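You operate a simulated robot arm through the tools that you are given. There is no shell and no other tool. Be economical: measure what you need, move in short steps, check, and stop when the job is done.

You are at the controls of a simulated robot arm. One attempt, no reset.

TASK
Top up the cedar blocks. At the end: the yellow sponge stands on top of the blue album; the yellow beaker from the quilt stands where the yellow sponge stood; there are three cedar blocks on the desk side of the bed, made up from those on the quilt; whatever was shut is shut again. Leave all else as you found it, and nothing knocked over.
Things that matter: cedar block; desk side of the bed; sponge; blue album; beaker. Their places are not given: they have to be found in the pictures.

The check looks at the end state, three seconds after you hand in, the way a careful person would. Anything else that was tipped, shoved, dropped, spilled or broken makes it a failure.

THE ROBOT
A 7-joint arm with a two-finger parallel gripper, fixed in place. Base frame: the origin is at the foot of the arm, x ahead of it, y to its left, z up; the work surface is at about z = 0. Readings come in m, rad, newtons and seconds.
With the tool pointing down near the work surface it reaches from about 0.24 to 0.62 m from the base axis. Its first joint turns from -1.152 to 1.152 rad. Payload 2.6 kg.
The TCP is the grasp point between the finger pads, 0.03 m short of the fingertips. In the tool frame z runs along the fingers and y along their closing line. The gripper opens to 0.094 m. The fingers are 0.028 m wide and 0.01 m thick; the gripper's body (0.05 by 0.096 m) begins 0.055 m behind the TCP.
Orientation is told as [roll, pitch, yaw] about the base's x, y, z axes, in that order, counted from this pose: with the fingers straight down and closing along the base's y, the tool's x points along the base's -x, its y along +y and its z along -z.

THE INTERFACE
- The arm moves only by the tool arm_command. Its argument "steps" is a list of rows, each an object (a shift or turn left out is 0, a gripper value left out holds the last) with "xyz": the shift along the base's x, y, z in m, a list of three; "rot": the turn, a rotation vector about the base's x, y, z in rad, a list of three; "jaw": the gripper command, from -1 (fully open) to 1 (shut), values between in proportion. In form: [{"xyz": [x, y, z], "rot": [wx, wy, wz], "jaw": jaw}, ...]. A call has 1 to 8 rows; each row is the pose to reach, as a shift and turn from the pose commanded when the call began. Each row takes 0.2 s and may step no farther than 0.05 m and 0.15 rad from the row before; otherwise, or with a gripper value out of range, the whole call is refused. A pose out of reach is approached as far as the arm can. The call stops where the force on the tool passes 40 N (or 10 N more than at its start, if that is more) or the arm is blocked; 0.2 s more then pass. Each finger travels about 0.072 m/s and halts on what it meets, pressing with about 32 N; the grip force reading is that of the motor and also rises with nothing between the fingers. The clock runs only during rows and for 0.2 s after the last one: add rows that repeat a pose to give the fingers time. The reply holds the time, the measured pose of the TCP, the force on the tool along the base axes, the opening and the grip force, in the units named above and with some noise.
- Cameras (640 x 400 px; columns grow to the right, rows downward): "scene" is fixed at [-0.0024, 0.4154, 0.5487]; the picture's right is [-1.00, -0.09, 0.00], its down [-0.06, 0.73, -0.68] and it looks along [0.06, -0.68, -0.73] (base axes); focal length 275 px, centre (320, 200). "wrist" rides on the gripper at [-0.037, 0, -0.058] in the tool frame; the picture's right is [0.00, -1.00, 0.00], its down [0.97, 0.00, -0.24] and it looks along [0.24, 0.00, 0.97] (tool axes); focal length 218 px, centre (320, 200).
- grab_frame(camera): a new picture of that camera. The clock stands still meanwhile.
- probe_pixels(camera, pixels): for up to 12 pixels [column, row] of the newest picture of that camera ("zoom" is the newest enlarged one), the place [x, y, z] in the base frame of the surface seen there, good to about 0.002 m, but the place of the scene camera against the robot may be out by one fixed shift of up to 0.018 m in any direction. The clock stands still meanwhile.
- close_up(camera, box): a new picture of the part [left, top, right, bottom] of that camera's present view, enlarged. The clock stands still meanwhile.
- job_done(): hands the job in; it is judged then, once.

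Go step by step. Measure first, check grasps and placings, and put right what went wrong. The budget is 80 turns and 34 pictures, counting those below and the enlarged ones. Unless the task says otherwise, let go and move clear before handing in, and close with one line.

The tools are called after "Call:" as name(argument=value, ...) on one line, values as JSON. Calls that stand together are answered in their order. arm_command: Moves the arm, as the interface text tells. Its arguments: {"type":"object","properties":{"steps":{"type":"array","items":{"type":"object","properties":{"xyz":{"type":"array","items":{"type":"number"}},"rot":{"type":"array","items":{"type":"number"}},"jaw":{"type":"number"}}}}},"required":["steps"]} The other tools are called the same way: grab_frame (camera) takes a picture; probe_pixels (camera, pixels) gives the place of the surface under pixels of a picture; close_up (camera, box) takes an enlarged picture of a part of a camera's view; job_done () hands the job in.

At the start:

```text
time_s: 0.0
tool_pos: [0.3483, -0.0305, 0.3012]
orientation: [-0.001, 0.0, 0.0]
wrist_force: [0.4, -0.5, 0.0]
width: 0.0939
grip_force: 0.0
```

scene: 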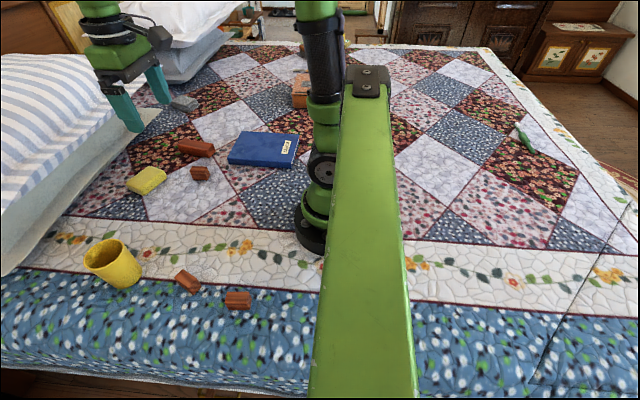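
wrist: 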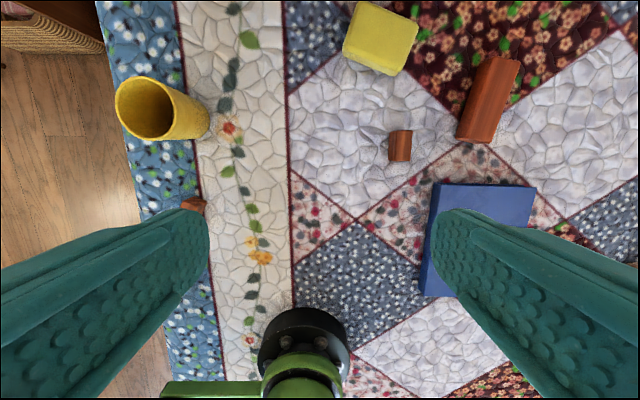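

The first pictures show the sponge near scene (146,180), the beaker at (112,262), the album at (263,149), and reddish blocks at (188,282), (237,300), (200,173), (195,147) and (300,90). I'll enlarge these to identify them and to find the desk.

Call:
close_up(camera="scene", box=[80, 120, 320, 320])

Call:
close_up(camera="scene", box=[140, 0, 400, 130])

Call:
close_up(camera="wrist", box=[0, 0, 320, 200])

```text
2.00 times, centred on (200, 220) of scene
```

zoom: 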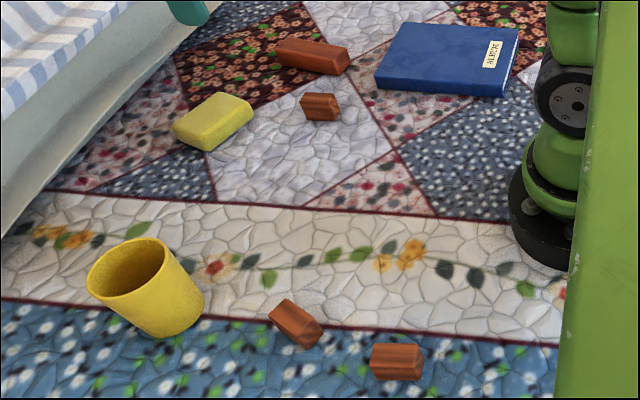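

```text
2.46 times, centred on (270, 65) of scene
```

zoom: 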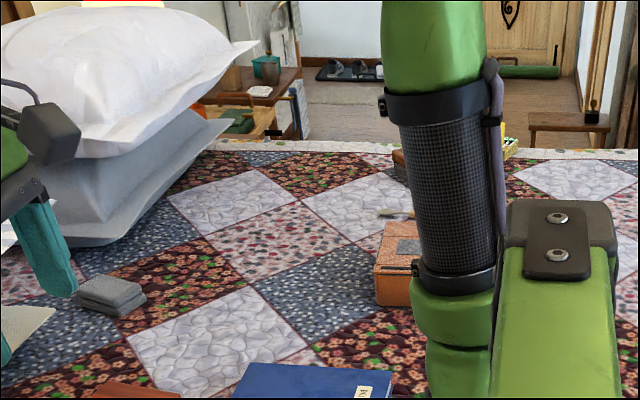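

```text
2.00 times, centred on (160, 100) of wrist
```

zoom: 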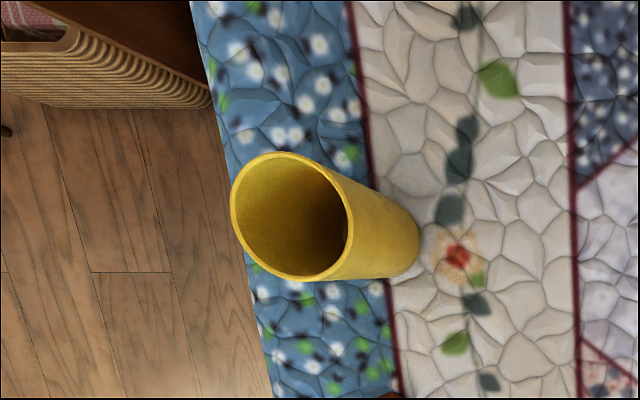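

The far side (-y) has a wooden table beyond the bed edge and an orange box hidden partly by the arm. I'll swing the arm toward -y to look with the wrist camera.

Call:
arm_command(steps=[{"xyz": [0, -0.05, 0.02]}, {"xyz": [0, -0.1, 0.03]}, {"xyz": [0, -0.15, 0.03]}, {"xyz": [0, -0.2, 0.03], "rot": [-0.15, 0, 0]}, {"xyz": [0, -0.2, 0.03], "rot": [-0.3, 0, 0]}, {"xyz": [0, -0.2, 0.03], "rot": [-0.3, 0, 0]}])

Call:
grab_frame(camera="wrist")

Call:
grab_frame(camera="scene")

```text
refused: row 1 steps farther than a row can; nothing moved
```

```text
28 pictures are left
```

wrist: 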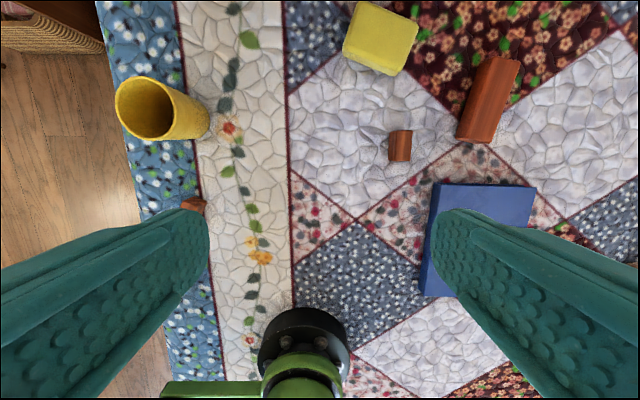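

```text
27 pictures are left
```

scene: 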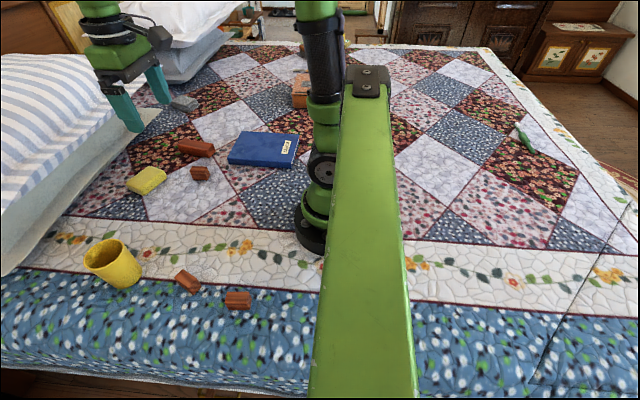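

The first call was refused because its first step was too long, so nothing moved. I'll repeat it with shorter steps.

Call:
arm_command(steps=[{"xyz": [0, -0.045, 0.01]}, {"xyz": [0, -0.09, 0.02]}, {"xyz": [0, -0.135, 0.03]}, {"xyz": [0, -0.18, 0.03], "rot": [-0.14, 0, 0]}, {"xyz": [0, -0.2, 0.03], "rot": [-0.28, 0, 0]}, {"xyz": [0, -0.2, 0.03], "rot": [-0.42, 0, 0]}, {"xyz": [0, -0.2, 0.03], "rot": [-0.42, 0, 0]}])

Call:
grab_frame(camera="wrist")

Call:
close_up(camera="scene", box=[200, 0, 400, 125])

```text
time_s: 1.6
tool_pos: [0.3472, -0.2307, 0.328]
orientation: [-0.422, 0.0, -0.001]
wrist_force: [0.5, 0.5, -1.2]
width: 0.0939
grip_force: 0.0
```

```text
26 pictures are left
```

wrist: 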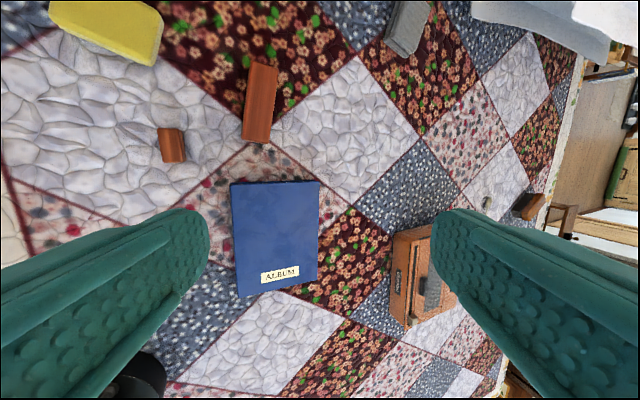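

```text
3.20 times, centred on (300, 62) of scene
```

zoom: 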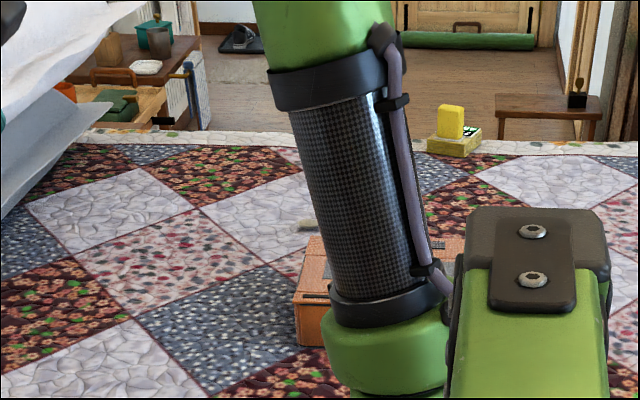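

The wrist view shows the album, a tan lidded box at (410,275) and a brown thing at (530,205) near the far edge. I'll tilt farther toward -y to see the far edge and the desk.

Call:
arm_command(steps=[{"xyz": [-0.04, -0.02, 0], "rot": [-0.14, 0, 0]}, {"xyz": [-0.08, -0.05, 0], "rot": [-0.28, 0, 0]}, {"xyz": [-0.12, -0.08, 0], "rot": [-0.42, 0, 0]}, {"xyz": [-0.12, -0.08, 0], "rot": [-0.42, 0, 0]}])

Call:
grab_frame(camera="wrist")

```text
time_s: 2.6
tool_pos: [0.228, -0.3126, 0.3283]
orientation: [-0.841, 0.001, 0.001]
wrist_force: [-0.1, -1.1, -0.1]
width: 0.0938
grip_force: 0.1
```

```text
24 pictures are left
```

wrist: 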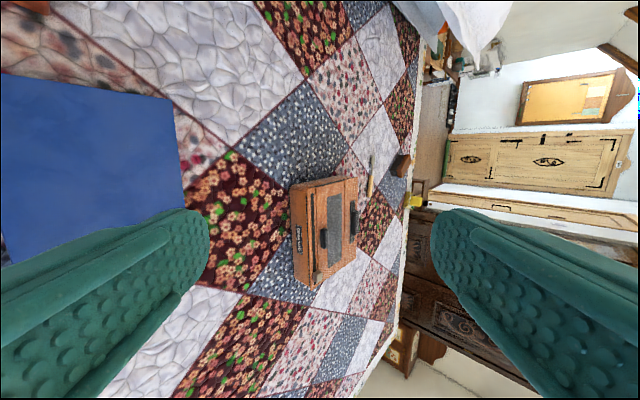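

Call:
close_up(camera="wrist", box=[270, 120, 450, 300])

Call:
close_up(camera="wrist", box=[380, 20, 540, 140])

Call:
probe_pixels(camera="wrist", pixels=[[296, 190], [300, 285], [356, 180], [350, 260], [335, 225], [400, 163], [370, 180], [410, 200], [170, 95], [443, 40], [330, 150]])

```text
2.22 times, centred on (360, 210) of wrist
```

zoom: 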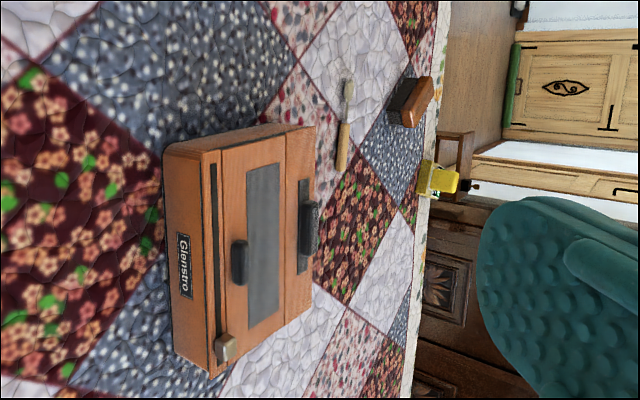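

```text
3.33 times, centred on (460, 80) of wrist
```

zoom: 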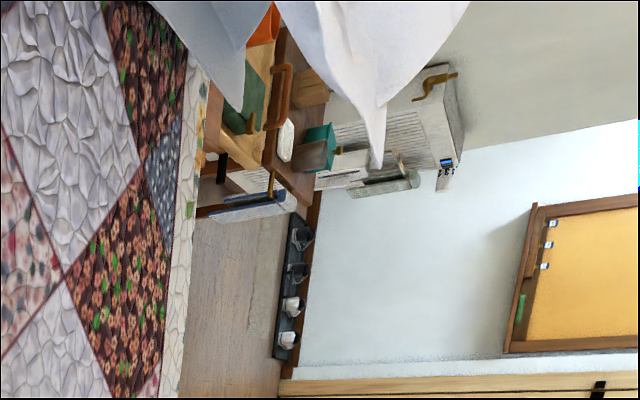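

```text
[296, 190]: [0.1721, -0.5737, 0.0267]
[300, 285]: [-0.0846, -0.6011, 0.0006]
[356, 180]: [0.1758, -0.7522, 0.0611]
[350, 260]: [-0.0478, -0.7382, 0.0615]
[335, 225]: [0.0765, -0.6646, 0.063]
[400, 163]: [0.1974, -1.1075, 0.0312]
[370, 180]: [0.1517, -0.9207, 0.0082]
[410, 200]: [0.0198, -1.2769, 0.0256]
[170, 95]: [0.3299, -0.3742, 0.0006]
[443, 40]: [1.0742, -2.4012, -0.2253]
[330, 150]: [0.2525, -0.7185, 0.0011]
```

The tan box (zoom 240,240) is a "Glenstro" radio beyond the work area, and across the room at -y there's a table with a chair. Now I'll check what stands on the +y side.

Call:
arm_command(steps=[{"xyz": [0.04, 0.03, 0], "rot": [0.15, 0, 0]}, {"xyz": [0.08, 0.07, 0], "rot": [0.3, 0, 0]}, {"xyz": [0.12, 0.11, 0], "rot": [0.45, 0, 0]}, {"xyz": [0.12, 0.155, 0], "rot": [0.6, 0, 0]}, {"xyz": [0.12, 0.2, 0], "rot": [0.75, 0, 0]}, {"xyz": [0.12, 0.245, 0], "rot": [0.85, 0, 0]}, {"xyz": [0.12, 0.29, 0], "rot": [1.0, 0, 0]}, {"xyz": [0.12, 0.335, 0], "rot": [1.15, 0, 0]}])

Call:
arm_command(steps=[{"xyz": [0, 0.04, 0], "rot": [0.15, 0, 0]}, {"xyz": [0, 0.08, 0], "rot": [0.3, 0, 0]}, {"xyz": [0, 0.12, 0], "rot": [0.45, 0, 0]}, {"xyz": [0, 0.12, 0], "rot": [0.45, 0, 0]}])

Call:
grab_frame(camera="wrist")

```text
refused: row 2 steps farther than a row can; nothing moved
```

```text
time_s: 3.6
tool_pos: [0.2305, -0.1902, 0.3306]
orientation: [-0.385, -0.001, 0.0]
wrist_force: [0.4, -0.1, 0.1]
width: 0.0941
grip_force: 0.1
```

```text
21 pictures are left
```

wrist: 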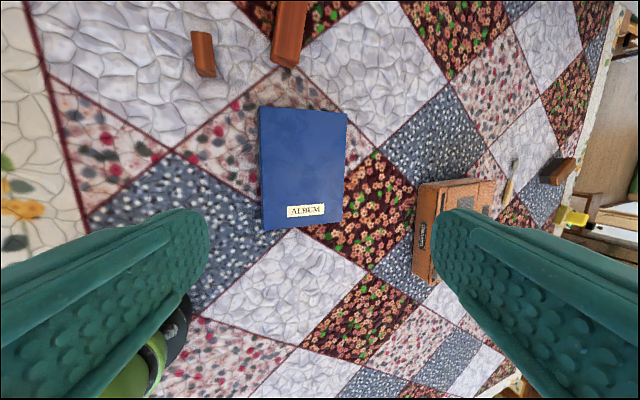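

That batch's first call was refused, so the arm only went part of the way. I'll continue in two legal moves and then look.

Call:
arm_command(steps=[{"xyz": [0.025, 0.035, 0], "rot": [0.14, 0, 0]}, {"xyz": [0.05, 0.07, 0], "rot": [0.28, 0, 0]}, {"xyz": [0.075, 0.105, 0], "rot": [0.42, 0, 0]}, {"xyz": [0.1, 0.14, 0], "rot": [0.56, 0, 0]}, {"xyz": [0.1, 0.18, 0], "rot": [0.7, 0, 0]}, {"xyz": [0.1, 0.22, 0], "rot": [0.84, 0, 0]}, {"xyz": [0.1, 0.26, 0], "rot": [0.98, 0, 0]}, {"xyz": [0.1, 0.27, 0], "rot": [1.1, 0, 0]}])

Call:
grab_frame(camera="wrist")

```text
time_s: 5.4
tool_pos: [0.3281, 0.0819, 0.3318]
orientation: [0.711, 0.0, -0.001]
wrist_force: [-0.6, 0.5, -0.1]
width: 0.0942
grip_force: 0.1
```

```text
20 pictures are left
```

wrist: 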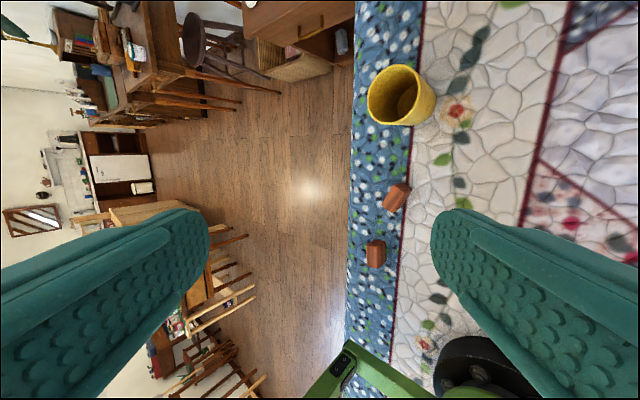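

The +y side shows a nightstand, desks and chairs, and two small cedar blocks already lie there at (397,195) and (375,252), so one more is needed. I'll measure these and the beaker here.

Call:
probe_pixels(camera="wrist", pixels=[[372, 110], [398, 66], [432, 98], [410, 124], [428, 120], [390, 190], [405, 200], [376, 252], [386, 243], [360, 210], [353, 180], [370, 150]])

Call:
arm_command(steps=[{"xyz": [0.02, -0.02, 0], "rot": [-0.15, 0, 0]}, {"xyz": [0.04, -0.04, 0], "rot": [-0.3, 0, 0]}, {"xyz": [0.06, -0.06, 0], "rot": [-0.45, 0, 0]}, {"xyz": [0.08, -0.08, 0], "rot": [-0.6, 0, 0]}, {"xyz": [0.08, -0.1, 0], "rot": [-0.715, 0, 0]}, {"xyz": [0.08, -0.1, 0], "rot": [-0.715, 0, 0]}])

Call:
grab_frame(camera="wrist")

```text
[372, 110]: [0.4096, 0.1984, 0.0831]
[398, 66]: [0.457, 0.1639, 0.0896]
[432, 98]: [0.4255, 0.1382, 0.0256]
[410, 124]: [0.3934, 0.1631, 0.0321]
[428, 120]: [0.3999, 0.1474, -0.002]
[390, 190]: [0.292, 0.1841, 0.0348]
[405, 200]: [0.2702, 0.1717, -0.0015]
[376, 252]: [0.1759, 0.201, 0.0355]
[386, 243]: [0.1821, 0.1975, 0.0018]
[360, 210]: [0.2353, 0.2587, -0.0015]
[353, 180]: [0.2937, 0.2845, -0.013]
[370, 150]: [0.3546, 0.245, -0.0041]
```

```text
time_s: 6.8
tool_pos: [0.4064, -0.0181, 0.3302]
orientation: [-0.006, 0.001, -0.003]
wrist_force: [-0.1, -0.6, 0.2]
width: 0.0939
grip_force: 0.0
```

```text
19 pictures are left
```

wrist: 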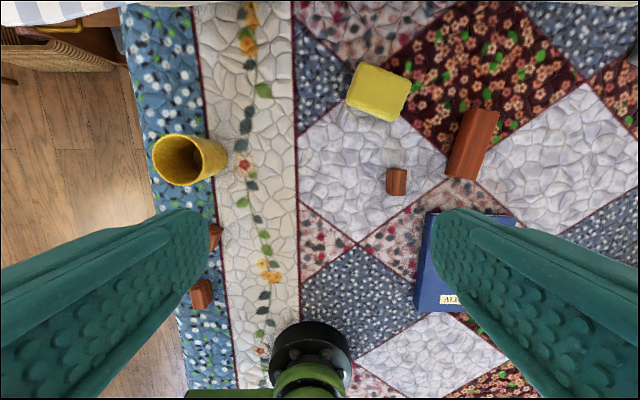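

Call:
probe_pixels(camera="wrist", pixels=[[362, 66], [409, 84], [388, 119], [349, 100], [379, 92], [388, 170], [404, 170], [396, 192], [388, 183], [396, 175], [407, 195], [385, 195]])

Call:
probe_pixels(camera="wrist", pixels=[[466, 110], [498, 113], [480, 178], [448, 172], [430, 225], [510, 222], [416, 308], [153, 155], [186, 137], [202, 157], [225, 160], [213, 180]])

Call:
close_up(camera="wrist", box=[330, 50, 530, 210])

```text
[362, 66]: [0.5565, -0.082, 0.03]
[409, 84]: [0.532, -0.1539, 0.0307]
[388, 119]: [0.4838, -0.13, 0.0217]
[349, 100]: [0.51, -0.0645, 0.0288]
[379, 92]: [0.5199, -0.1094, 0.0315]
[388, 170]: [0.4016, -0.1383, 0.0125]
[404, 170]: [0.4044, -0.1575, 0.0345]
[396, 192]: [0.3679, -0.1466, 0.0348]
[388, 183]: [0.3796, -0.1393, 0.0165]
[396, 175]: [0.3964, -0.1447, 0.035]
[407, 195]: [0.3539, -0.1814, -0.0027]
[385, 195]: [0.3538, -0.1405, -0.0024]
```

```text
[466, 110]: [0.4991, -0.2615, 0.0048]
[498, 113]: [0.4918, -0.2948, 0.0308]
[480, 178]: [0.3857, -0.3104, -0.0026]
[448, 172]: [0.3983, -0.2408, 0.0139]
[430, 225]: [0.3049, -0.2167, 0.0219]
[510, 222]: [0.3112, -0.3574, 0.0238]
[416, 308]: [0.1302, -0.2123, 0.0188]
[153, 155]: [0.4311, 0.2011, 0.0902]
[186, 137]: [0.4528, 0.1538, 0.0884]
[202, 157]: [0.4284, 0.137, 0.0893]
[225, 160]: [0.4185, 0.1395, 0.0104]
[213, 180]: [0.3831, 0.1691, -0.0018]
```

```text
2.50 times, centred on (430, 130) of wrist
```

zoom: 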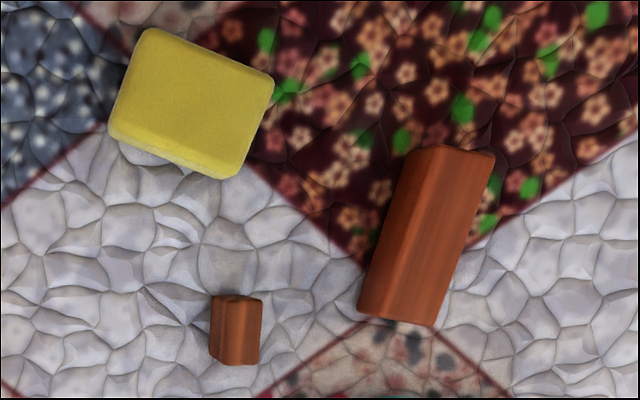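

Small block: x 0.368–0.404, y about -0.155, top at 0.035, matching the two on the desk side; the long brick is three times as long, so it isn't one of them. The sponge is centred near (0.521,-0.108), 0.078 × 0.055, so I'll hover over it with yaw of about 1.25 to grip its short side.

Call:
arm_command(steps=[{"xyz": [0.014, -0.011, -0.015], "rot": [0.005, 0, 0.14]}, {"xyz": [0.028, -0.022, -0.03], "rot": [0.005, 0, 0.28]}, {"xyz": [0.042, -0.033, -0.045], "rot": [0.005, 0, 0.42]}, {"xyz": [0.056, -0.044, -0.06], "rot": [0.005, 0, 0.56]}, {"xyz": [0.07, -0.055, -0.075], "rot": [0.005, 0, 0.7]}, {"xyz": [0.084, -0.066, -0.09], "rot": [0.005, 0, 0.84]}, {"xyz": [0.098, -0.077, -0.11], "rot": [0.005, 0, 0.98]}, {"xyz": [0.112, -0.0875, -0.13], "rot": [0.005, 0, 1.12]}])

Call:
arm_command(steps=[{"rot": [0, 0, 0.13]}, {"rot": [0, 0, 0.13]}])

Call:
grab_frame(camera="wrist")

```text
time_s: 8.6
tool_pos: [0.5225, -0.1086, 0.1993]
orientation: [-0.001, -0.001, 1.118]
wrist_force: [-6.9, -2.2, 2.4]
width: 0.091
grip_force: 0.1
```

```text
time_s: 9.2
tool_pos: [0.5218, -0.1069, 0.2001]
orientation: [-0.003, -0.003, 1.254]
wrist_force: [-0.6, 0.5, 1.3]
width: 0.0939
grip_force: 0.0
```

```text
17 pictures are left
```

wrist: 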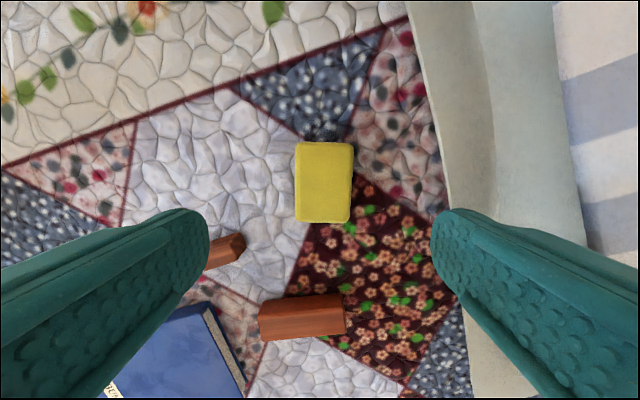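

The sponge is well aligned at (296–353, 142–222). The transient -6.9 N suggests the outer finger may have brushed the pillow on the right (430–560), so I'll probe where it is.

Call:
probe_pixels(camera="wrist", pixels=[[297, 144], [350, 144], [349, 220], [301, 221], [325, 180], [435, 150], [450, 190], [475, 100], [550, 200], [470, 340], [440, 205], [600, 200]])

Call:
grab_frame(camera="scene")

```text
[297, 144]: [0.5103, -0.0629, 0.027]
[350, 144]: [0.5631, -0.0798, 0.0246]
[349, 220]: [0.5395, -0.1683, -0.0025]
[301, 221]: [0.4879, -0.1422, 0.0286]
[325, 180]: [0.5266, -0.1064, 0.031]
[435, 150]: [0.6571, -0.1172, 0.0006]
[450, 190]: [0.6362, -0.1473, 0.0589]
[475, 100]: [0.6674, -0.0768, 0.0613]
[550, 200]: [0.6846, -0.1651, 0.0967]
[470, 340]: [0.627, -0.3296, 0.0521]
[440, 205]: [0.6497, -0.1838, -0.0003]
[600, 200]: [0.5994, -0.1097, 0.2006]
```

```text
16 pictures are left
```

scene: 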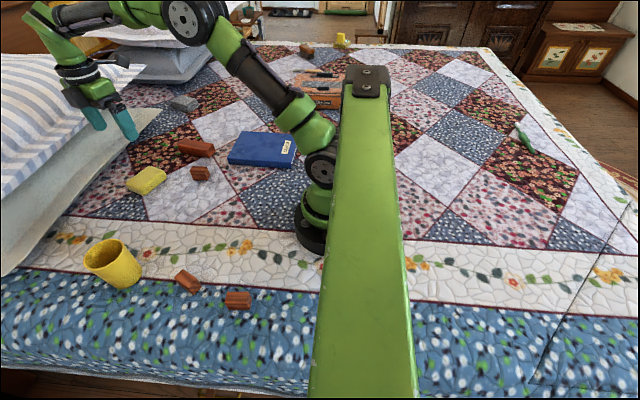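

The pillow overhangs to about (0.60,-0.11) at z 0.20, so I'll narrow the jaw to 0.075 before going down. The sponge centre refines to (0.5255,-0.111), 0.055 across the jaw.

Call:
arm_command(steps=[{"jaw": -0.6}, {"xyz": [0.001, -0.002, -0.02], "rot": [0, 0, 0.02], "jaw": -0.6}, {"xyz": [0.003, -0.003, -0.05], "rot": [0, 0, 0.02]}, {"xyz": [0.004, -0.004, -0.085], "rot": [0, 0, 0.02]}, {"xyz": [0.004, -0.004, -0.12], "rot": [0, 0, 0.02]}, {"xyz": [0.004, -0.004, -0.145], "rot": [0, 0, 0.02]}, {"xyz": [0.004, -0.004, -0.164], "rot": [0, 0, 0.02]}, {"xyz": [0.004, -0.004, -0.164], "rot": [0, 0, 0.02]}])

```text
time_s: 11.0
tool_pos: [0.5254, -0.11, 0.0356]
orientation: [-0.002, -0.004, 1.268]
wrist_force: [0.1, 0.2, 0.0]
width: 0.075
grip_force: 0.0
```

At grasp height with no contact force, so I'll close on the sponge and lift slightly.

Call:
arm_command(steps=[{"jaw": 1}, {"jaw": 1}, {"jaw": 1}, {"jaw": 1}, {"xyz": [0, 0, 0.03], "jaw": 1}, {"xyz": [-0.02, 0, 0.065], "jaw": 1}, {"xyz": [-0.05, 0, 0.1], "jaw": 1}, {"xyz": [-0.08, 0, 0.12], "jaw": 1}])

```text
time_s: 12.8
tool_pos: [0.4447, -0.1108, 0.1562]
orientation: [-0.001, -0.002, 1.27]
wrist_force: [0.1, 0.1, -0.3]
width: 0.0611
grip_force: 32.3
```

Width 0.061 at 32 N shows the sponge is held. I'll carry it over the album, turning it back about 0.8 rad, and look before lowering.

Call:
arm_command(steps=[{"xyz": [-0.026, -0.022, 0], "rot": [0, 0, -0.1]}, {"xyz": [-0.052, -0.044, 0], "rot": [0, 0, -0.2]}, {"xyz": [-0.079, -0.066, 0], "rot": [0, 0, -0.3]}, {"xyz": [-0.105, -0.087, 0], "rot": [0, 0, -0.4]}, {"xyz": [-0.131, -0.109, 0], "rot": [0, 0, -0.5]}, {"xyz": [-0.157, -0.131, 0], "rot": [0, 0, -0.6]}, {"xyz": [-0.183, -0.153, 0], "rot": [0, 0, -0.7]}, {"xyz": [-0.21, -0.175, 0], "rot": [0, 0, -0.8]}])

Call:
grab_frame(camera="wrist")

```text
time_s: 14.6
tool_pos: [0.2349, -0.2851, 0.1568]
orientation: [0.0, -0.004, 0.468]
wrist_force: [0.4, 0.3, 0.1]
width: 0.0608
grip_force: 32.0
```

```text
15 pictures are left
```

wrist: 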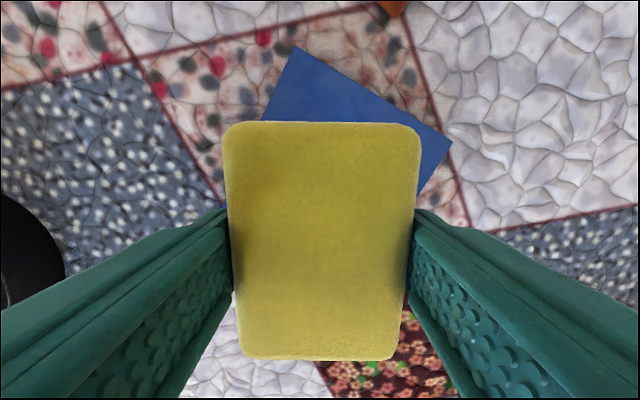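

The album lies under the held sponge, corners at (297,47) and (452,143). I'll check its corners and top height before lowering.

Call:
probe_pixels(camera="wrist", pixels=[[297, 52], [447, 143], [300, 100], [430, 150], [300, 123], [228, 140]])

Call:
arm_command(steps=[{"xyz": [-0.003, 0, -0.02], "rot": [0, 0, -0.12]}, {"xyz": [-0.006, 0, -0.04], "rot": [0, 0, -0.24]}, {"xyz": [-0.01, 0, -0.055], "rot": [0, 0, -0.36]}, {"xyz": [-0.01, 0, -0.07], "rot": [0, 0, -0.47]}, {"xyz": [-0.01, 0, -0.07], "rot": [0, 0, -0.47]}])

```text
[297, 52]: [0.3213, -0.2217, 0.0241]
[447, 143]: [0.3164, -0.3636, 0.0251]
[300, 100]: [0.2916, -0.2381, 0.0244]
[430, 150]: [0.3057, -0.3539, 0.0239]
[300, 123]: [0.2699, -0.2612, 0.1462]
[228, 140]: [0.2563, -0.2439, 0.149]
```

```text
time_s: 15.8
tool_pos: [0.2249, -0.2869, 0.0864]
orientation: [0.0, -0.001, -0.003]
wrist_force: [0.1, -0.4, -0.7]
width: 0.0608
grip_force: 31.6
```

Album top is 0.0245 and my TCP is centred on it at (0.225,-0.287). I'll lower in small steps to contact.

Call:
arm_command(steps=[{"xyz": [0, -0.002, -0.015]}, {"xyz": [0, -0.002, -0.02]}, {"xyz": [0, -0.002, -0.022]}, {"xyz": [0, -0.002, -0.022]}])

```text
time_s: 16.8
tool_pos: [0.2252, -0.2894, 0.0646]
orientation: [0.0, -0.001, -0.002]
wrist_force: [0.0, 0.2, -1.3]
width: 0.0607
grip_force: 32.4
```

Call:
arm_command(steps=[{"xyz": [0, 0, -0.002]}, {"xyz": [0, 0, -0.003]}, {"xyz": [0, 0, -0.003]}])

```text
time_s: 17.6
tool_pos: [0.2257, -0.289, 0.0615]
orientation: [-0.001, -0.003, 0.0]
wrist_force: [-1.4, 2.2, 9.3]
width: 0.0607
grip_force: 31.7
```

9 N upward means the sponge is resting on the album. I'll open and rise straight up.

Call:
arm_command(steps=[{"jaw": -0.45}, {"jaw": -0.7}, {"jaw": -0.7}, {"xyz": [0, 0, 0.03], "jaw": -0.7}, {"xyz": [0, 0, 0.07], "jaw": -0.7}, {"xyz": [0, 0, 0.11], "jaw": -0.7}, {"xyz": [0.02, 0.03, 0.14], "jaw": -0.7}, {"xyz": [0.02, 0.03, 0.14], "jaw": -0.7}])

Call:
grab_frame(camera="wrist")

```text
time_s: 19.4
tool_pos: [0.2463, -0.2608, 0.2013]
orientation: [-0.002, -0.004, 0.001]
wrist_force: [-1.0, 0.0, 0.6]
width: 0.08
grip_force: 0.1
```

```text
14 pictures are left
```

wrist: 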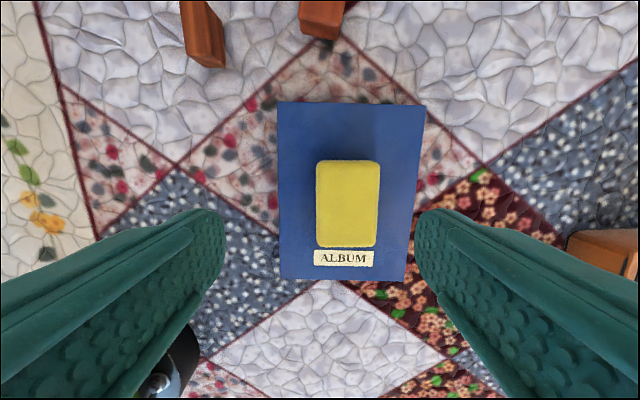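

The sponge sits squarely on the album. Next I'll go to hover above the beaker near (0.43,0.169).

Call:
arm_command(steps=[{"xyz": [0.018, 0.043, 0], "jaw": -1}, {"xyz": [0.036, 0.086, 0]}, {"xyz": [0.054, 0.129, 0]}, {"xyz": [0.072, 0.172, 0]}, {"xyz": [0.09, 0.215, 0]}, {"xyz": [0.108, 0.258, 0]}, {"xyz": [0.126, 0.301, 0]}, {"xyz": [0.144, 0.344, 0]}])

Call:
arm_command(steps=[{"xyz": [0.02, 0.043, 0]}, {"xyz": [0.04, 0.086, 0]}, {"xyz": [0.04, 0.086, 0]}])

Call:
grab_frame(camera="wrist")

```text
time_s: 21.2
tool_pos: [0.3888, 0.0854, 0.2005]
orientation: [-0.002, -0.001, -0.002]
wrist_force: [-0.1, -0.1, 0.1]
width: 0.0941
grip_force: 0.1
```

```text
time_s: 22.0
tool_pos: [0.4276, 0.1696, 0.2007]
orientation: [-0.001, -0.004, -0.003]
wrist_force: [-0.1, 0.2, 0.1]
width: 0.094
grip_force: 0.0
```

```text
13 pictures are left
```

wrist: 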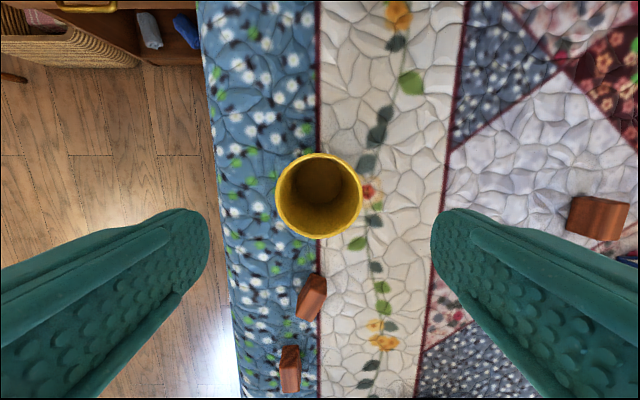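

The beaker rim is centred near (320,195) and looks empty. I'll probe the rim, the neighbouring blocks and the free place on the blue strip.

Call:
probe_pixels(camera="wrist", pixels=[[277, 195], [361, 195], [320, 155], [319, 236], [319, 195], [315, 290], [305, 315], [320, 280], [290, 350], [282, 385], [298, 350], [255, 330]])

```text
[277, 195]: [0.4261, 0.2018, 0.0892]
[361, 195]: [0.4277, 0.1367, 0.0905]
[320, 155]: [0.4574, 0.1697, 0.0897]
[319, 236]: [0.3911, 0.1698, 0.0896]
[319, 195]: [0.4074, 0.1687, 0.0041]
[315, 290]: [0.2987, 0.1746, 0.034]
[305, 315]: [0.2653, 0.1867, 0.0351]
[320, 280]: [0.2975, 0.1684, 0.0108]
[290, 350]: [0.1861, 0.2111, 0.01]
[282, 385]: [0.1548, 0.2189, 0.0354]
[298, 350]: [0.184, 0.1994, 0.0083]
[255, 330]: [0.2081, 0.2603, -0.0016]
```

The rim centre is (0.424,0.169), diameter 0.066, height 0.09. I'll go straight down to TCP z of about 0.055 with the jaw fully open.

Call:
arm_command(steps=[{"xyz": [-0.0035, 0, -0.03], "jaw": -1}, {"xyz": [-0.0035, 0, -0.06]}, {"xyz": [-0.0035, 0, -0.09]}, {"xyz": [-0.0035, 0, -0.12]}, {"xyz": [-0.0035, 0, -0.145]}, {"xyz": [-0.0035, 0, -0.145]}])

```text
time_s: 23.4
tool_pos: [0.4254, 0.1721, 0.0572]
orientation: [-0.001, -0.002, 0.0]
wrist_force: [0.4, 1.1, -0.5]
width: 0.0941
grip_force: 0.0
```

Clear of contact; y reads 0.172, so I'll nudge back 2 mm, close, and lift a little.

Call:
arm_command(steps=[{"xyz": [-0.001, -0.002, -0.001], "jaw": -1}, {"xyz": [-0.001, -0.002, -0.001], "jaw": 1}, {"xyz": [-0.001, -0.002, -0.001], "jaw": 1}, {"xyz": [-0.001, -0.002, -0.001], "jaw": 1}, {"xyz": [-0.001, -0.002, 0.02], "jaw": 1}, {"xyz": [-0.001, -0.002, 0.06], "jaw": 1}, {"xyz": [-0.001, -0.002, 0.1], "jaw": 1}, {"xyz": [-0.001, -0.002, 0.1], "jaw": 1}])

```text
time_s: 25.2
tool_pos: [0.422, 0.1685, 0.1577]
orientation: [-0.001, -0.001, -0.002]
wrist_force: [0.8, -0.6, -1.4]
width: 0.0688
grip_force: 32.2
```

Width 0.069 at 32 N shows the beaker is held. I'll carry it upright to over the sponge's old place (0.5255,-0.111), going lower near the pillow.

Call:
arm_command(steps=[{"xyz": [0.005, -0.04, 0]}, {"xyz": [0.015, -0.08, 0]}, {"xyz": [0.03, -0.12, -0.01]}, {"xyz": [0.045, -0.16, -0.02]}, {"xyz": [0.06, -0.2, -0.03]}, {"xyz": [0.075, -0.24, -0.04]}, {"xyz": [0.09, -0.279, -0.05]}, {"xyz": [0.1035, -0.2795, -0.06]}])

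Call:
arm_command(steps=[{"xyz": [0, 0, -0.015]}, {"xyz": [0, 0, -0.03]}, {"xyz": [0, 0, -0.03]}])

Call:
grab_frame(camera="scene")

```text
time_s: 27.0
tool_pos: [0.5269, -0.111, 0.0954]
orientation: [-0.002, -0.004, 0.001]
wrist_force: [-0.4, -0.2, -1.6]
width: 0.0683
grip_force: 31.9
```

```text
time_s: 27.8
tool_pos: [0.5271, -0.11, 0.0652]
orientation: [0.0, -0.002, -0.003]
wrist_force: [0.4, 0.1, -1.1]
width: 0.0688
grip_force: 32.3
```

```text
12 pictures are left
```

scene: 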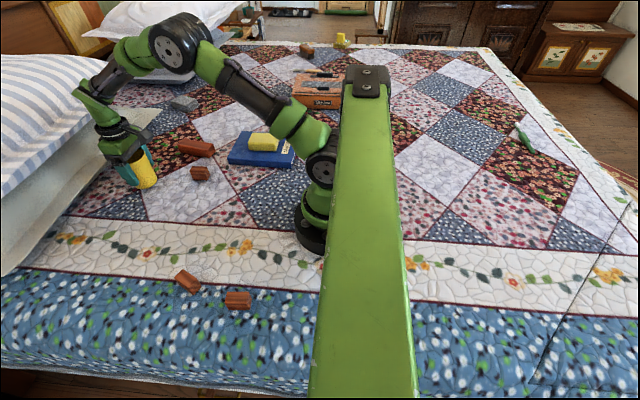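

The beaker hangs upright at (140,170) in the old sponge spot. I'll lower the last millimetres until it touches.

Call:
arm_command(steps=[{"xyz": [-0.001, 0, -0.004]}, {"xyz": [-0.001, 0, -0.007]}, {"xyz": [-0.001, 0, -0.009]}, {"xyz": [-0.001, 0, -0.009]}])

```text
time_s: 28.8
tool_pos: [0.5262, -0.1093, 0.0571]
orientation: [-0.001, -0.002, -0.001]
wrist_force: [0.2, 0.3, -0.4]
width: 0.0683
grip_force: 32.4
```

Call:
arm_command(steps=[{"xyz": [0, 0, -0.0015]}, {"xyz": [0, 0, -0.003]}, {"xyz": [0, 0, -0.003]}])

```text
time_s: 29.6
tool_pos: [0.5263, -0.1107, 0.0556]
orientation: [-0.002, -0.005, -0.001]
wrist_force: [-5.4, 1.9, 17.2]
width: 0.0685
grip_force: 32.2
```

17 N upward confirms it is standing on the quilt. I'll ease off 1 mm, open, and rise straight up.

Call:
arm_command(steps=[{"xyz": [0, 0, 0.0015], "jaw": 1}, {"xyz": [0, 0, 0.0015], "jaw": -0.7}, {"xyz": [0, 0, 0.0015], "jaw": -1}, {"xyz": [0, 0, 0.0015], "jaw": -1}, {"xyz": [0, 0, 0.02]}, {"xyz": [0, 0, 0.045]}, {"xyz": [0, 0, 0.07]}, {"xyz": [-0.01, 0, 0.095]}])

Call:
arm_command(steps=[{"xyz": [-0.04, -0.01, 0.02]}, {"xyz": [-0.08, -0.02, 0.04]}, {"xyz": [-0.12, -0.04, 0.05]}, {"xyz": [-0.135, -0.045, 0.05]}, {"xyz": [-0.135, -0.045, 0.05]}])

Call:
grab_frame(camera="wrist")

```text
time_s: 31.4
tool_pos: [0.5168, -0.1103, 0.149]
orientation: [-0.002, -0.002, 0.0]
wrist_force: [0.5, 0.1, -1.2]
width: 0.094
grip_force: 0.0
```

```text
time_s: 32.6
tool_pos: [0.3819, -0.1559, 0.1997]
orientation: [-0.002, -0.002, 0.0]
wrist_force: [0.8, 0.1, 0.0]
width: 0.0941
grip_force: 0.1
```

```text
11 pictures are left
```

wrist: 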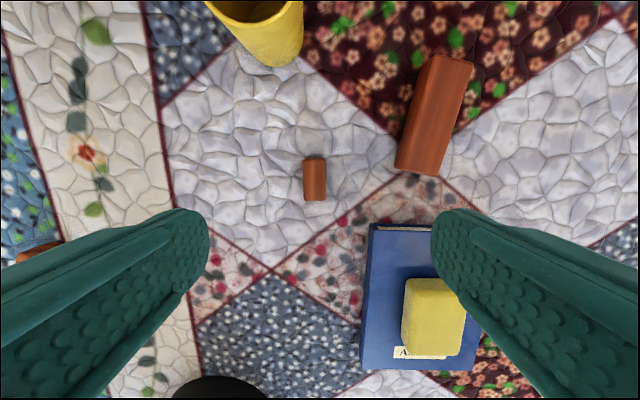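

The beaker stands at (265,30). The small block is at (303–327,158–201); I'll probe its edges.

Call:
probe_pixels(camera="wrist", pixels=[[307, 162], [323, 162], [324, 197], [309, 197], [316, 180], [303, 180], [327, 180], [398, 165], [425, 65], [316, 157], [316, 202]])

```text
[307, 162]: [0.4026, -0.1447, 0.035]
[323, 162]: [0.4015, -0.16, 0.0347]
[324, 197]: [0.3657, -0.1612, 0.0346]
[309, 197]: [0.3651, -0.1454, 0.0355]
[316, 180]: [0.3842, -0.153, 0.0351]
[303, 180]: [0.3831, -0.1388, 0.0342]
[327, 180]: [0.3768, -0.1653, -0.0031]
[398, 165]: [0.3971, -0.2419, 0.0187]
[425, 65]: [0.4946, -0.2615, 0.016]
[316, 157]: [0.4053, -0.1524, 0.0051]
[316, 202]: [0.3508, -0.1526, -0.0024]
```

The block is 0.043 × 0.026, centred at (0.3835,-0.152), aligned with yaw 0. I'll narrow the jaw to 0.06 and go down.

Call:
arm_command(steps=[{"xyz": [0.0015, 0.0035, -0.03], "jaw": -0.28}, {"xyz": [0.0015, 0.0035, -0.06]}, {"xyz": [0.0015, 0.0035, -0.095]}, {"xyz": [0.0015, 0.0035, -0.125]}, {"xyz": [0.0015, 0.0035, -0.15]}, {"xyz": [0.0015, 0.0035, -0.163]}, {"xyz": [0.0015, 0.0035, -0.163]}])

```text
time_s: 34.2
tool_pos: [0.3834, -0.1511, 0.0362]
orientation: [0.0, -0.003, -0.001]
wrist_force: [-0.8, -0.5, -0.1]
width: 0.0602
grip_force: 0.1
```

Call:
arm_command(steps=[{"jaw": 1}, {"jaw": 1}, {"jaw": 1}, {"jaw": 1}, {"xyz": [0, 0, 0.04], "jaw": 1}, {"xyz": [0, 0, 0.08], "jaw": 1}, {"xyz": [0, 0, 0.12], "jaw": 1}, {"xyz": [0, 0, 0.14], "jaw": 1}])

```text
time_s: 36.0
tool_pos: [0.3846, -0.1516, 0.1774]
orientation: [-0.002, -0.003, 0.0]
wrist_force: [0.2, -0.9, 0.2]
width: 0.0274
grip_force: 32.0
```

Width 0.027 at 32 N shows the block is held. I'll carry it to the blue strip at about (0.37,0.20), beside the other two.

Call:
arm_command(steps=[{"xyz": [-0.002, 0.044, 0]}, {"xyz": [-0.004, 0.088, 0]}, {"xyz": [-0.006, 0.132, 0]}, {"xyz": [-0.008, 0.176, 0]}, {"xyz": [-0.01, 0.22, 0]}, {"xyz": [-0.012, 0.264, 0]}, {"xyz": [-0.014, 0.308, 0]}, {"xyz": [-0.0145, 0.352, 0]}])

Call:
arm_command(steps=[{"xyz": [0, 0, -0.04]}, {"xyz": [0, 0, -0.08]}, {"xyz": [0, 0, -0.08]}])

Call:
grab_frame(camera="wrist")

```text
time_s: 37.8
tool_pos: [0.3682, 0.2033, 0.1755]
orientation: [0.0, -0.002, -0.002]
wrist_force: [0.0, 0.9, -0.3]
width: 0.027
grip_force: 32.1
```

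```text
time_s: 38.6
tool_pos: [0.3691, 0.1996, 0.0938]
orientation: [0.0, -0.004, 0.0]
wrist_force: [-0.2, -0.1, 0.2]
width: 0.0272
grip_force: 31.5
```

```text
10 pictures are left
```

wrist: 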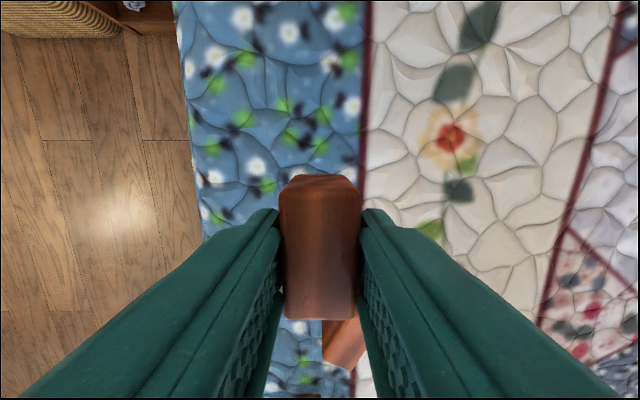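

The held block is over the blue strip with the next block (345,340) clear behind. I'll lower to the quilt.

Call:
arm_command(steps=[{"xyz": [0, 0, -0.03]}, {"xyz": [0, 0, -0.05]}, {"xyz": [0, 0, -0.054]}, {"xyz": [0, 0, -0.056]}, {"xyz": [0, 0, -0.056]}])

```text
time_s: 39.8
tool_pos: [0.3695, 0.2017, 0.0392]
orientation: [0.0, -0.002, -0.003]
wrist_force: [0.5, -0.1, -0.5]
width: 0.0275
grip_force: 31.3
```

Call:
arm_command(steps=[{"xyz": [0, 0, -0.002]}, {"xyz": [0, 0, -0.004]}, {"xyz": [0, 0, -0.004]}])

```text
time_s: 40.6
tool_pos: [0.3677, 0.2002, 0.0363]
orientation: [-0.001, -0.005, 0.0]
wrist_force: [-0.5, 0.3, 1.9]
width: 0.0272
grip_force: 31.9
```

Light contact (1.9 N) at the same height it was picked from. I'll open partly, rise, and move back to inspect.

Call:
arm_command(steps=[{"xyz": [0, 0, -0.001], "jaw": 0.1}, {"xyz": [0, 0, -0.001], "jaw": -0.1}, {"xyz": [0, 0, -0.001], "jaw": -0.1}, {"xyz": [0, 0, 0.03]}, {"xyz": [0, 0, 0.07]}, {"xyz": [0, 0, 0.11]}, {"xyz": [0, -0.04, 0.14]}, {"xyz": [-0.01, -0.08, 0.17]}])

Call:
arm_command(steps=[{"xyz": [-0.005, -0.04, 0.03], "jaw": -1}, {"xyz": [-0.01, -0.08, 0.06]}, {"xyz": [-0.01, -0.12, 0.09]}, {"xyz": [-0.01, -0.15, 0.1]}, {"xyz": [-0.01, -0.15, 0.1]}])

Call:
grab_frame(camera="wrist")

Call:
grab_frame(camera="scene")

```text
refused: row 8 steps farther than a row can; nothing moved
```

```text
refused: row 1 steps farther than a row can; nothing moved
```

```text
9 pictures are left
```

wrist: 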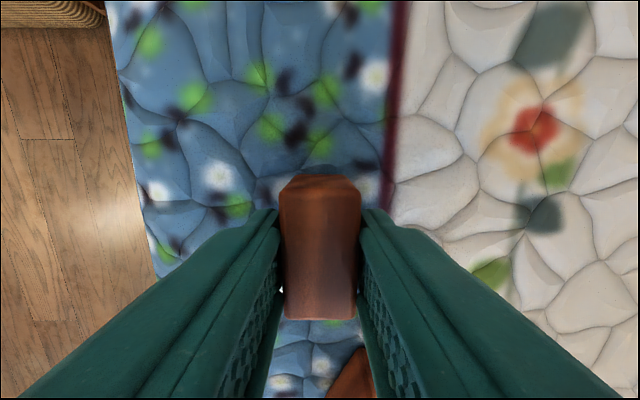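

```text
8 pictures are left
```

scene: 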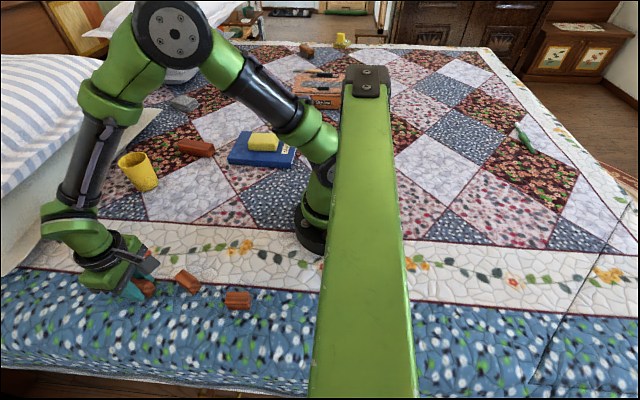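

Both moves were refused for overlong steps, and the block is still held at (320,250). I'll repeat with shorter steps.

Call:
arm_command(steps=[{"xyz": [0, 0, -0.001], "jaw": 0.1}, {"xyz": [0, 0, -0.001], "jaw": -0.1}, {"xyz": [0, 0, -0.001], "jaw": -0.1}, {"xyz": [0, 0, 0.03]}, {"xyz": [0, 0, 0.07]}, {"xyz": [0, 0, 0.11]}, {"xyz": [0, -0.03, 0.14]}, {"xyz": [-0.01, -0.06, 0.16]}])

Call:
arm_command(steps=[{"xyz": [-0.005, -0.03, 0.03], "jaw": -0.5}, {"xyz": [-0.01, -0.06, 0.06], "jaw": -1}, {"xyz": [-0.01, -0.09, 0.09]}, {"xyz": [-0.01, -0.13, 0.1]}, {"xyz": [-0.01, -0.17, 0.1]}, {"xyz": [-0.01, -0.17, 0.1]}])

Call:
grab_frame(camera="wrist")

Call:
grab_frame(camera="scene")

```text
time_s: 42.4
tool_pos: [0.3588, 0.1393, 0.1939]
orientation: [-0.002, -0.001, 0.0]
wrist_force: [0.1, -0.1, 0.0]
width: 0.0519
grip_force: 0.0
```

```text
time_s: 43.8
tool_pos: [0.3479, -0.0302, 0.2946]
orientation: [0.0, 0.0, 0.0]
wrist_force: [-0.2, -0.4, -0.5]
width: 0.0943
grip_force: 0.1
```

```text
7 pictures are left
```

wrist: 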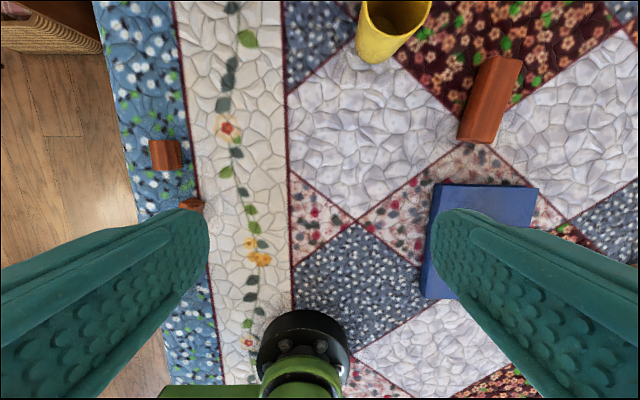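

```text
6 pictures are left
```

scene: 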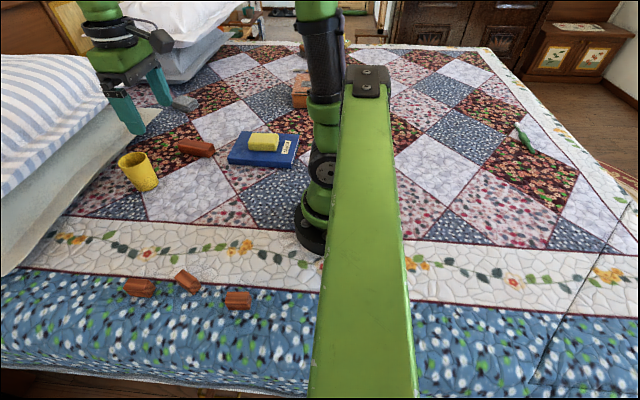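

The last pictures show three cedar blocks on the desk side (scene 139,287; 188,282; 237,300), the beaker upright at (138,172), the sponge on the album at (263,142), and everything else where it was. Nothing had to be opened and the arm is clear, so I'm handing in.

Call:
job_done()

```text
The job is handed in.
```

The job is handed in: the sponge is on the blue album, the yellow beaker stands where the sponge was, and three cedar blocks are on the desk side of the bed.
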